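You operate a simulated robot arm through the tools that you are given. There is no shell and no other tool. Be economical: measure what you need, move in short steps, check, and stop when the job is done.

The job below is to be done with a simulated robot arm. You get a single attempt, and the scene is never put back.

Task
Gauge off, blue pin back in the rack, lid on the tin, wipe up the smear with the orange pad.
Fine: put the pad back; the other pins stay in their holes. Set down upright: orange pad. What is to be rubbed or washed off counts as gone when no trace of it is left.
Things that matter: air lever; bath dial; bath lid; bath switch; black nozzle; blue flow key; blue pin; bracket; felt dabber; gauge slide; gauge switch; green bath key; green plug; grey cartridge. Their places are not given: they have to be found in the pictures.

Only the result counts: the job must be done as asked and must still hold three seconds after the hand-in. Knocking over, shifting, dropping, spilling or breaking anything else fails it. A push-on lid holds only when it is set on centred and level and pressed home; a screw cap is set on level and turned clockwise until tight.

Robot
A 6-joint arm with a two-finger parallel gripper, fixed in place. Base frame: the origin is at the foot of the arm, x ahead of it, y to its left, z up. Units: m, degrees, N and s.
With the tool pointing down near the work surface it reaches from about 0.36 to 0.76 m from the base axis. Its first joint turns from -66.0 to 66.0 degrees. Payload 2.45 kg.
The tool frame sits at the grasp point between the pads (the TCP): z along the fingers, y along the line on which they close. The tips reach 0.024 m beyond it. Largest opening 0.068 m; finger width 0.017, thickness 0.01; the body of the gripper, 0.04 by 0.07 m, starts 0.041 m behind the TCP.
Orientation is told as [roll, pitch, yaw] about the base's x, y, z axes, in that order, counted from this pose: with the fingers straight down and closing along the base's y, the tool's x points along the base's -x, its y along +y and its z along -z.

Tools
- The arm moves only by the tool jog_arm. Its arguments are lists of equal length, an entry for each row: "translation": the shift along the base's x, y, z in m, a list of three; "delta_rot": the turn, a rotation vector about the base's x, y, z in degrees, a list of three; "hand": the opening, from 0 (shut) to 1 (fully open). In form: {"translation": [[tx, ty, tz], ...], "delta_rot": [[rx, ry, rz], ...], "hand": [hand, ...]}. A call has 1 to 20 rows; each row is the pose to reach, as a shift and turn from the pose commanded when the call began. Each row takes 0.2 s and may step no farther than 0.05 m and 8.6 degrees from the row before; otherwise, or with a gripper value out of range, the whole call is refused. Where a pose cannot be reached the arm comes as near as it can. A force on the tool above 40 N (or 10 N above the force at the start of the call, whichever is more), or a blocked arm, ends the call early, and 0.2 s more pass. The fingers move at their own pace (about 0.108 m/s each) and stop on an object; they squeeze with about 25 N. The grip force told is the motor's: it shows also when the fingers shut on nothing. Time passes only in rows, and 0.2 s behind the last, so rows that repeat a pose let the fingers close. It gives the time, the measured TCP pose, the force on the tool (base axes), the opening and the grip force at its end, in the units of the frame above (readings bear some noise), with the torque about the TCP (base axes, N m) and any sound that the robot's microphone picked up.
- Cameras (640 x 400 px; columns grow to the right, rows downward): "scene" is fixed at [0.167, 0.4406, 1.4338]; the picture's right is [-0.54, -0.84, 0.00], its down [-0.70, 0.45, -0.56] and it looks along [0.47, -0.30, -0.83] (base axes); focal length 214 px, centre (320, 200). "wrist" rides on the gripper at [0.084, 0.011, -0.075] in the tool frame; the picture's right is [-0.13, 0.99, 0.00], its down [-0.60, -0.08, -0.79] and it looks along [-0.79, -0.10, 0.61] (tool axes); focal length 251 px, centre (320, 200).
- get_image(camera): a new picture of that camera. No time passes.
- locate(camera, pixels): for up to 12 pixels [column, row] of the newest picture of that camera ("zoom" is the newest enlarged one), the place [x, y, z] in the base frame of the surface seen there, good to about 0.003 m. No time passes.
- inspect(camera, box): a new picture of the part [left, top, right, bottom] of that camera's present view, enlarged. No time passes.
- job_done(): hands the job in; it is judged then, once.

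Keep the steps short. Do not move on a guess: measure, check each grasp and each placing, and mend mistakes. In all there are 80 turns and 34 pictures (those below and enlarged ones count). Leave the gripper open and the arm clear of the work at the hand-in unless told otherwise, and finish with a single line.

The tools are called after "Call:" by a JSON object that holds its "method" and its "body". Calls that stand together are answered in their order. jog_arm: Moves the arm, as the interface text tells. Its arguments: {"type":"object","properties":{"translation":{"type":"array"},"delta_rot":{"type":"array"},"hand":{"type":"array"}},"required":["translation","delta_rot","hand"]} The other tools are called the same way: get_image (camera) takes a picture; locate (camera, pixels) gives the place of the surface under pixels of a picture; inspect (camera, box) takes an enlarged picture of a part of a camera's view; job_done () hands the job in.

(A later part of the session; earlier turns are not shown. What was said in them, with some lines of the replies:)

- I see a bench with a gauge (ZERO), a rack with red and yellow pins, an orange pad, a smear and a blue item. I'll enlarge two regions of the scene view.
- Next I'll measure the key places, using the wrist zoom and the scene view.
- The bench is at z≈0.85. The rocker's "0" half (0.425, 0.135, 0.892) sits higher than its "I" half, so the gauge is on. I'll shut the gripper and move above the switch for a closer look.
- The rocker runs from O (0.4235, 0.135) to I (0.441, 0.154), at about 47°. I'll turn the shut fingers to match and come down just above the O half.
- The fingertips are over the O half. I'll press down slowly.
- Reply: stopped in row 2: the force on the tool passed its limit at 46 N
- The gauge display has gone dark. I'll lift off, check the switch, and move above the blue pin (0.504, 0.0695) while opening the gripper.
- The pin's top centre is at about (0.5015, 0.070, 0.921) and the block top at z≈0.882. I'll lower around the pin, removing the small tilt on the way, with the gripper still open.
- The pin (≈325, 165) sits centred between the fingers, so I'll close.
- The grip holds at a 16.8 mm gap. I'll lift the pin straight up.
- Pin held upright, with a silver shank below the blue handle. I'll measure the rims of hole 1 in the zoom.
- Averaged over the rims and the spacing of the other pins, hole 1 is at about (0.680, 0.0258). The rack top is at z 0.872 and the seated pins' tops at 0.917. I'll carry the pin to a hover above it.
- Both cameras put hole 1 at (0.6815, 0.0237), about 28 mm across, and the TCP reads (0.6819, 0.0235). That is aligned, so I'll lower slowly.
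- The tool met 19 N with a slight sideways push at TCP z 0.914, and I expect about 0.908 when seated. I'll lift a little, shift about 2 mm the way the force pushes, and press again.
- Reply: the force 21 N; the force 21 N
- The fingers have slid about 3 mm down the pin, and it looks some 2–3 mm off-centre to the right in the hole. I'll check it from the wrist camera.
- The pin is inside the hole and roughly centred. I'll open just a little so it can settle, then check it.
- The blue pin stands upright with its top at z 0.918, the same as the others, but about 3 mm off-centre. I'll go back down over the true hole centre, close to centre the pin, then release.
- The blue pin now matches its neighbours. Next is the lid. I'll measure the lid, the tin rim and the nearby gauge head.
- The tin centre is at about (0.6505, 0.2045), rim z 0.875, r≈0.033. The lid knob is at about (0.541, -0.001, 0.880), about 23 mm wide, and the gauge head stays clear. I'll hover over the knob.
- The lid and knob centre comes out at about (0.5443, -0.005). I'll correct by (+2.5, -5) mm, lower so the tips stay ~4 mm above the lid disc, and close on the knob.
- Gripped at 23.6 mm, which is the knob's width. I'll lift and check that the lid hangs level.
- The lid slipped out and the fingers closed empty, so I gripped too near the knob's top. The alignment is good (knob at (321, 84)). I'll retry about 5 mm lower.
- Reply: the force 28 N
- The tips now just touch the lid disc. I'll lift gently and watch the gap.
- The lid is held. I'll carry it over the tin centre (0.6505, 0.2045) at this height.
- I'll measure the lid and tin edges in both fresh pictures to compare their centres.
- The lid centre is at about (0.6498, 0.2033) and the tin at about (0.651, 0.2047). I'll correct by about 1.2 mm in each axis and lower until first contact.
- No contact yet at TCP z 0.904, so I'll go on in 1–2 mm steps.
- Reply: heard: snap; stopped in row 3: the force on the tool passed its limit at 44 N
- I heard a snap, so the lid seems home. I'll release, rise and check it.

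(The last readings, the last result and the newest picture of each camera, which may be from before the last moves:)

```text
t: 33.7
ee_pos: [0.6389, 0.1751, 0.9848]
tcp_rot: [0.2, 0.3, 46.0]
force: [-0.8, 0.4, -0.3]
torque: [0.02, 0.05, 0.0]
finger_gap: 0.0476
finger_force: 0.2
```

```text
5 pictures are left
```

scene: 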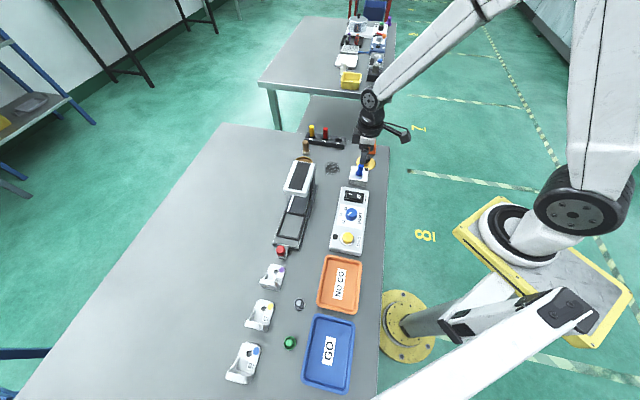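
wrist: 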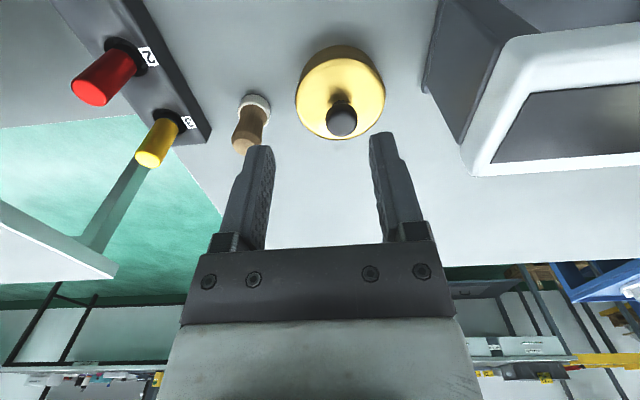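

Next I'll check that the lid is level by measuring the heights of points around its disc.

Call:
{"method": "locate", "body": {"camera": "wrist", "pixels": [[302, 95], [380, 95], [341, 68], [315, 128], [372, 125], [345, 133], [342, 118], [320, 75], [365, 72]]}}

```text
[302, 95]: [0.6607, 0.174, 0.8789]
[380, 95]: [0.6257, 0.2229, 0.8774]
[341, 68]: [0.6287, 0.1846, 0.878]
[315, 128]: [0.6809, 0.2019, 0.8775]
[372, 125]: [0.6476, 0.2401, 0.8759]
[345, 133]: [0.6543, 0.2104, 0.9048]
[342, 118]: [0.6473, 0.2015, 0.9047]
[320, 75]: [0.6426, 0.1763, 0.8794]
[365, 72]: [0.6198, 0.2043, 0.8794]
```

The lid is level (z 0.876–0.879 all round) and the knob is upright. For the orange pad, I'll measure its handle and base from the scene view.

Call:
{"method": "locate", "body": {"camera": "scene", "pixels": [[371, 139], [375, 139], [370.3, 143], [374.8, 143.5], [372.5, 141], [366.6, 145], [365.6, 153], [374.8, 154], [375.8, 146], [370, 149], [373.5, 149.5], [372, 145]]}}

```text
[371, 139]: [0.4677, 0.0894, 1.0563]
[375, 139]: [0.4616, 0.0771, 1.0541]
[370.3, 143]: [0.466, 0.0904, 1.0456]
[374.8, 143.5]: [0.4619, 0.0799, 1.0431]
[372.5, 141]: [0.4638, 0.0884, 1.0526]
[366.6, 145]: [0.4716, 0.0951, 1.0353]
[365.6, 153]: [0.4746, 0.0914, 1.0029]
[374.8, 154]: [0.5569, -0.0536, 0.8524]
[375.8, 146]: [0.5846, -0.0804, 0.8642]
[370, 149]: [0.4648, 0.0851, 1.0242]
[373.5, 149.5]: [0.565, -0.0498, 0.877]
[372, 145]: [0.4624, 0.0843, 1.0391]
```

The arm hides the pad from that view. Earlier pictures show the handle is long along about (-0.72, 0.69), so I need to grip across it at yaw ≈ -44°. I'll travel above the pad, removing the small tilt, then turn.

Call:
{"method": "jog_arm", "body": {"translation": [[-0.008, -0.04, 0], [-0.016, -0.08, 0], [-0.024, -0.12, 0], [-0.032, -0.16, 0], [-0.04, -0.2, 0], [-0.048, -0.24, -0.005], [-0.048, -0.24, -0.005]], "delta_rot": [[0.08, -0.42, 0], [0.08, -0.42, 0], [0.08, -0.42, 0], [0.08, -0.42, 0], [0.08, -0.42, 0], [0.08, -0.42, 0], [0.08, -0.42, 0]], "hand": [0.7, 0.7, 0.7, 0.7, 0.7, 0.7, 0.7]}}

Call:
{"method": "jog_arm", "body": {"translation": [[0, 0, 0], [0, 0, 0], [0, 0, 0], [0, 0, 0], [0, 0, 0], [0, 0, 0], [0, 0, 0], [0, 0, 0], [0, 0, 0], [0, 0, 0], [0, 0, 0], [0, 0, 0]], "delta_rot": [[0, 0, -8], [0, 0, -16], [0, 0, -24], [0, 0, -32], [0, 0, -40], [0, 0, -48], [0, 0, -56], [0, 0, -64], [0, 0, -72], [0, 0, -80], [0, 0, -88], [0, 0, -90]], "hand": [0.7, 0.7, 0.7, 0.7, 0.7, 0.7, 0.7, 0.7, 0.7, 0.7, 0.7, 0.7]}}

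Call:
{"method": "get_image", "body": {"camera": "wrist"}}

```text
t: 35.3
ee_pos: [0.5934, -0.0679, 0.9794]
tcp_rot: [0.0, -0.1, 46.0]
force: [-0.2, -0.1, 0.4]
torque: [0.02, -0.03, -0.02]
finger_gap: 0.0476
finger_force: 0.1
```

```text
t: 37.9
ee_pos: [0.5923, -0.0669, 0.9784]
tcp_rot: [-0.2, -0.2, -44.2]
force: [0.3, 0.2, -0.5]
torque: [-0.03, 0.0, 0.02]
finger_gap: 0.0478
finger_force: 0.0
```

```text
4 pictures are left
```

wrist: 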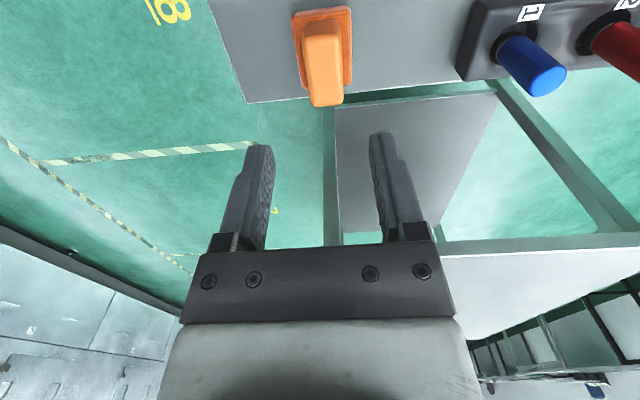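

Call:
{"method": "locate", "body": {"camera": "wrist", "pixels": [[306, 75], [341, 74], [324, 90], [322, 60], [318, 30], [325, 102], [306, 30], [336, 24], [293, 25], [349, 15], [348, 80], [298, 88]]}}

```text
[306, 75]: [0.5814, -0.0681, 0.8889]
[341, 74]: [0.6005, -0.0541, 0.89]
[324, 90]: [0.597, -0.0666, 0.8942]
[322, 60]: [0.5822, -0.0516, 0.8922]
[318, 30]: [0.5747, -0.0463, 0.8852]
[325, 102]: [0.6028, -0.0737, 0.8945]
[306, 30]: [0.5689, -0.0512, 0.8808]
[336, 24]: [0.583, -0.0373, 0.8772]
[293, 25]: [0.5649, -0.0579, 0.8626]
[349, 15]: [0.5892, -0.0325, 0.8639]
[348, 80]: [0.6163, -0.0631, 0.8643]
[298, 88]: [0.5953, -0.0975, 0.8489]
```

The handle is 24 mm wide, about 40 mm long, top z 0.895; the base top is at 0.864 and the pad centre at about (0.591, -0.061). I'll lower around the handle and close.

Call:
{"method": "jog_arm", "body": {"translation": [[-0.0015, 0.0055, -0.03], [-0.0015, 0.0055, -0.06], [-0.0015, 0.0055, -0.08], [-0.0015, 0.0055, -0.0865], [-0.0015, 0.0055, -0.0865], [-0.0015, 0.0055, -0.0865], [-0.0015, 0.0055, -0.0865]], "delta_rot": [[0, 0, 0], [0, 0, 0], [0, 0, 0], [0, 0, 0], [0, 0, 0], [0, 0, 0], [0, 0, 0]], "hand": [0.7, 0.7, 0.7, 0.7, 0.5, 0, 0]}}

```text
t: 39.5
ee_pos: [0.5891, -0.0617, 0.8934]
tcp_rot: [-0.1, -0.1, -44.0]
force: [0.3, -0.7, 1.2]
torque: [-0.07, -0.05, -0.05]
finger_gap: 0.0229
finger_force: 25.0
```

Gripped at 22.9 mm. I'll lift slightly, and locate the smear's edges from the scene view.

Call:
{"method": "jog_arm", "body": {"translation": [[0, 0, 0.01], [0, 0, 0.03], [0, 0, 0.05], [0, 0, 0.05]], "delta_rot": [[0, 0, 0], [0, 0, 0], [0, 0, 0], [0, 0, 0]], "hand": [0, 0, 0, 0]}}

Call:
{"method": "inspect", "body": {"camera": "scene", "box": [300, 128, 396, 188]}}

```text
t: 40.5
ee_pos: [0.5892, -0.0603, 0.941]
tcp_rot: [-0.1, 0.0, -43.9]
force: [-0.6, -0.3, 0.5]
torque: [-0.02, 0.01, 0.0]
finger_gap: 0.0234
finger_force: 24.8
```

```text
6.67 times, centred on (348, 158) of scene
```

zoom: 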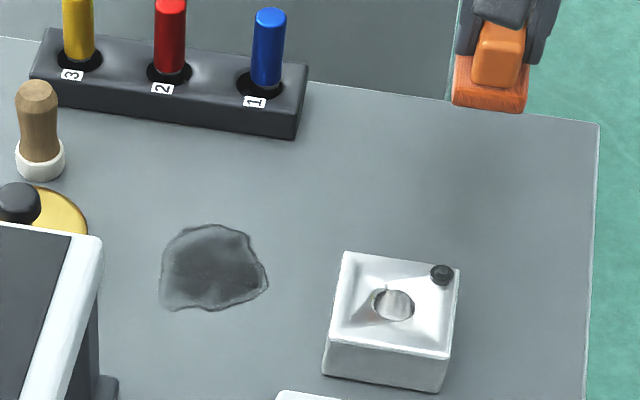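

Call:
{"method": "locate", "body": {"camera": "zoom", "pixels": [[160, 275], [268, 280], [205, 224], [215, 311], [162, 305], [250, 240], [245, 303], [170, 240], [210, 270], [322, 370], [104, 240], [350, 252]]}}

```text
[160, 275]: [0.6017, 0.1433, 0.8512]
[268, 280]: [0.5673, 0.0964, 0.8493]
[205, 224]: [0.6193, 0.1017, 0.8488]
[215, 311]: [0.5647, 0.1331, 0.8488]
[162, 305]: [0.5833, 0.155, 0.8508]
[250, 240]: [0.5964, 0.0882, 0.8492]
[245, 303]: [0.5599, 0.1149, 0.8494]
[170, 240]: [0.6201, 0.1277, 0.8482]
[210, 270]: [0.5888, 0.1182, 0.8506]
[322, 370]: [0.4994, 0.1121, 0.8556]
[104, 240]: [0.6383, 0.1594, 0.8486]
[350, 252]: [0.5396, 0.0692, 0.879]
```

The smear spans about 64 × 68 mm, centred near (0.590, 0.118). To keep the wrist camera clear of the gauge head, I'll turn the pad 90° back to yaw 46 and travel to hover over the smear's first corner (0.556, 0.114).

Call:
{"method": "jog_arm", "body": {"translation": [[0, 0.015, 0.005], [0, 0.03, 0.005], [0, 0.05, 0.005], [0, 0.07, 0.005], [0, 0.09, 0.005], [0, 0.11, 0.005], [-0.005, 0.13, 0.005], [-0.012, 0.145, 0.005], [-0.02, 0.16, 0.005], [-0.028, 0.17, 0.005], [-0.0321, 0.1748, 0.005], [-0.0321, 0.1748, 0], [-0.0321, 0.1748, -0.02], [-0.0321, 0.1748, -0.035], [-0.0321, 0.1748, -0.035]], "delta_rot": [[0, 0, 8], [0, 0, 16], [0, 0, 24], [0, 0, 32], [0, 0, 40], [0, 0, 48], [0, 0, 56], [0, 0, 64], [0, 0, 72], [0, 0, 80], [0, 0, 88], [0, 0, 90], [0, 0, 90], [0, 0, 90], [0, 0, 90]], "hand": [0, 0, 0, 0, 0, 0, 0, 0, 0, 0, 0, 0, 0, 0, 0]}}

```text
t: 43.7
ee_pos: [0.5567, 0.1133, 0.9048]
tcp_rot: [-0.2, -0.1, 46.0]
force: [0.3, 0.2, -1.2]
torque: [0.01, 0.01, 0.0]
finger_gap: 0.0235
finger_force: 25.7
```

Now I'll lower the pad onto the bench until there is light contact.

Call:
{"method": "jog_arm", "body": {"translation": [[0, 0, -0.008], [0, 0, -0.012], [0, 0, -0.014], [0, 0, -0.0155], [0, 0, -0.0155]], "delta_rot": [[0, 0, 0], [0, 0, 0], [0, 0, 0], [0, 0, 0], [0, 0, 0]], "hand": [0, 0, 0, 0, 0]}}

```text
t: 44.9
ee_pos: [0.5576, 0.1137, 0.8939]
tcp_rot: [-0.2, -0.4, 46.0]
force: [-5.8, -0.5, 22.9]
torque: [0.01, 0.15, -0.02]
finger_gap: 0.0233
finger_force: 24.9
```

Contact is at 23 N. I'll ease by about 1 mm and wipe in overlapping passes over the whole smear.

Call:
{"method": "jog_arm", "body": {"translation": [[0, 0, 0.001], [0.011, 0.011, 0.001], [0.021, 0.022, 0.001], [0.0319, 0.0333, 0.001], [0.0486, 0.0173, 0.001], [0.038, 0.006, 0.001], [0.027, -0.005, 0.001], [0.0167, -0.016, 0.001], [0.0333, -0.0319, 0.001], [0.044, -0.021, 0.001], [0.055, -0.01, 0.001], [0.0653, 0.0014, 0.001], [0.0486, 0.0173, 0.001], [0.0319, 0.0333, 0.001], [0.016, 0.0167, 0.001], [0.0326, 0.0007, 0.001], [0.0493, -0.0153, 0.001], [0.0333, -0.0319, 0.001], [0.0167, -0.016, 0.001], [0, 0, 0.001]], "delta_rot": [[0, 0, 0], [0, 0, 0], [0, 0, 0], [0, 0, 0], [0, 0, 0], [0, 0, 0], [0, 0, 0], [0, 0, 0], [0, 0, 0], [0, 0, 0], [0, 0, 0], [0, 0, 0], [0, 0, 0], [0, 0, 0], [0, 0, 0], [0, 0, 0], [0, 0, 0], [0, 0, 0], [0, 0, 0], [0, 0, 0]], "hand": [0, 0, 0, 0, 0, 0, 0, 0, 0, 0, 0, 0, 0, 0, 0, 0, 0, 0, 0, 0]}}

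```text
t: 49.1
ee_pos: [0.5595, 0.1146, 0.8917]
tcp_rot: [-0.3, -0.1, 45.9]
force: [2.6, -4.3, 15.0]
torque: [-0.06, -0.13, -0.04]
finger_gap: 0.0229
finger_force: 24.8
```

The wipe is finished. I'll lift, carry the pad back toward its home while turning back, and look at the smear area.

Call:
{"method": "jog_arm", "body": {"translation": [[0, 0, 0.02], [0, 0, 0.055], [0.004, -0.005, 0.055], [0.012, -0.015, 0.055], [0.02, -0.03, 0.055], [0.027, -0.045, 0.055], [0.0321, -0.065, 0.055], [0.0321, -0.085, 0.055], [0.0321, -0.105, 0.055], [0.0321, -0.125, 0.055], [0.0321, -0.145, 0.055], [0.0321, -0.16, 0.055], [0.0321, -0.1748, 0.0495], [0.0321, -0.1748, 0.0495]], "delta_rot": [[0, 0, 0], [0, 0, -8], [0, 0, -16], [0, 0, -24], [0, 0, -32], [0, 0, -40], [0, 0, -48], [0, 0, -56], [0, 0, -64], [0, 0, -72], [0, 0, -80], [0, 0, -88], [0, 0, -90], [0, 0, -90]], "hand": [0, 0, 0, 0, 0, 0, 0, 0, 0, 0, 0, 0, 0, 0]}}

Call:
{"method": "inspect", "body": {"camera": "scene", "box": [300, 128, 396, 188]}}

```text
t: 52.1
ee_pos: [0.5891, -0.0627, 0.9432]
tcp_rot: [-0.1, -0.1, -44.0]
force: [0.7, 0.1, -0.7]
torque: [-0.01, -0.03, -0.01]
finger_gap: 0.0231
finger_force: 24.7
```

```text
6.67 times, centred on (348, 158) of scene
```

zoom: 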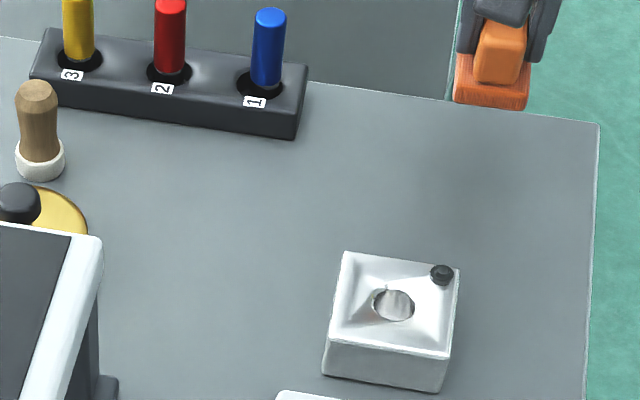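

No trace of the smear remains. I'll lower the pad onto its home spot.

Call:
{"method": "jog_arm", "body": {"translation": [[0, 0, -0.02], [0, 0, -0.038], [0, 0, -0.045], [0, 0, -0.047], [0, 0, -0.0485], [0, 0, -0.0485]], "delta_rot": [[0, 0, 0], [0, 0, 0], [0, 0, 0], [0, 0, 0], [0, 0, 0], [0, 0, 0]], "hand": [0, 0, 0, 0, 0, 0]}}

```text
t: 53.5
ee_pos: [0.592, -0.0599, 0.8943]
tcp_rot: [-0.1, -0.1, -44.0]
force: [0.1, 0.3, 0.2]
torque: [0.0, 0.02, -0.03]
finger_gap: 0.023
finger_force: 25.2
```

Call:
{"method": "jog_arm", "body": {"translation": [[0, 0, -0.0008], [0, 0, -0.0016], [0, 0, -0.0024], [0, 0, -0.0024]], "delta_rot": [[0, 0, 0], [0, 0, 0], [0, 0, 0], [0, 0, 0]], "hand": [0, 0, 0, 0]}}

```text
t: 54.5
ee_pos: [0.5921, -0.0612, 0.893]
tcp_rot: [0.0, -0.2, -44.0]
force: [-1.3, -2.0, 8.9]
torque: [-0.12, -0.03, -0.02]
finger_gap: 0.0233
finger_force: 25.3
```

The pad is on the bench (9 N). I'll release, rise straight up, and move back clear.

Call:
{"method": "jog_arm", "body": {"translation": [[0, 0, 0], [0, 0, 0], [0, 0, 0], [0, 0, 0.02], [0, 0, 0.06], [0, 0, 0.1], [-0.04, 0, 0.12], [-0.08, 0, 0.14], [-0.12, 0, 0.16], [-0.12, 0, 0.2], [-0.12, 0, 0.2], [-0.12, 0, 0.2]], "delta_rot": [[0, 0, 0], [0, 0, 0], [0, 0, 0], [0, 0, 0], [0, 0, 0], [0, 0, 0], [0, 0, 0], [0, 0, 0], [0, 0, 0], [0, 0, 0], [0, 0, 0], [0, 0, 0]], "hand": [0.4, 0.6, 0.7, 0.7, 0.7, 0.7, 1, 1, 1, 1, 1, 1]}}

Call:
{"method": "inspect", "body": {"camera": "scene", "box": [272, 120, 400, 200]}}

```text
t: 57.1
ee_pos: [0.4698, -0.0626, 1.0903]
tcp_rot: [-0.2, -0.1, -43.9]
force: [0.7, 0.0, -0.3]
torque: [0.02, -0.03, 0.01]
finger_gap: 0.068
finger_force: 0.1
```

```text
5.00 times, centred on (336, 160) of scene
```

zoom: 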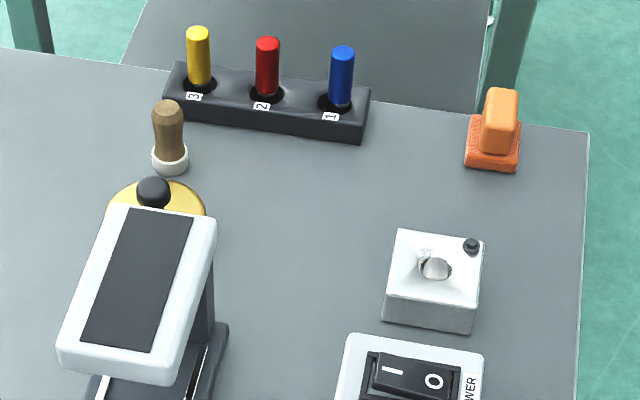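

Everything looks in place. I'll do one free check of the pad's level and position.

Call:
{"method": "locate", "body": {"camera": "zoom", "pixels": [[502, 100], [475, 150], [512, 158], [516, 125], [473, 122], [342, 52], [268, 44]]}}

```text
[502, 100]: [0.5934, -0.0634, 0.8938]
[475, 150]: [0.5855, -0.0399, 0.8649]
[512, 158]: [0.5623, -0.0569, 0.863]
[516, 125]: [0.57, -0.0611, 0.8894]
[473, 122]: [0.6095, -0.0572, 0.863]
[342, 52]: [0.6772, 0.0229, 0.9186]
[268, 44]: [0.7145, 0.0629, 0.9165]
```

The pad sits level at its old place, the pins stand at equal height, the lid is on, the gauge is off and the smear is gone. I'm handing in.

Call:
{"method": "job_done", "body": {}}

```text
The job is handed in.
```

Job handed in: the gauge is off, the blue pin is back in rack hole 1, the lid is snapped onto the tin, the smear shows no trace, and the orange pad is back upright in its place.
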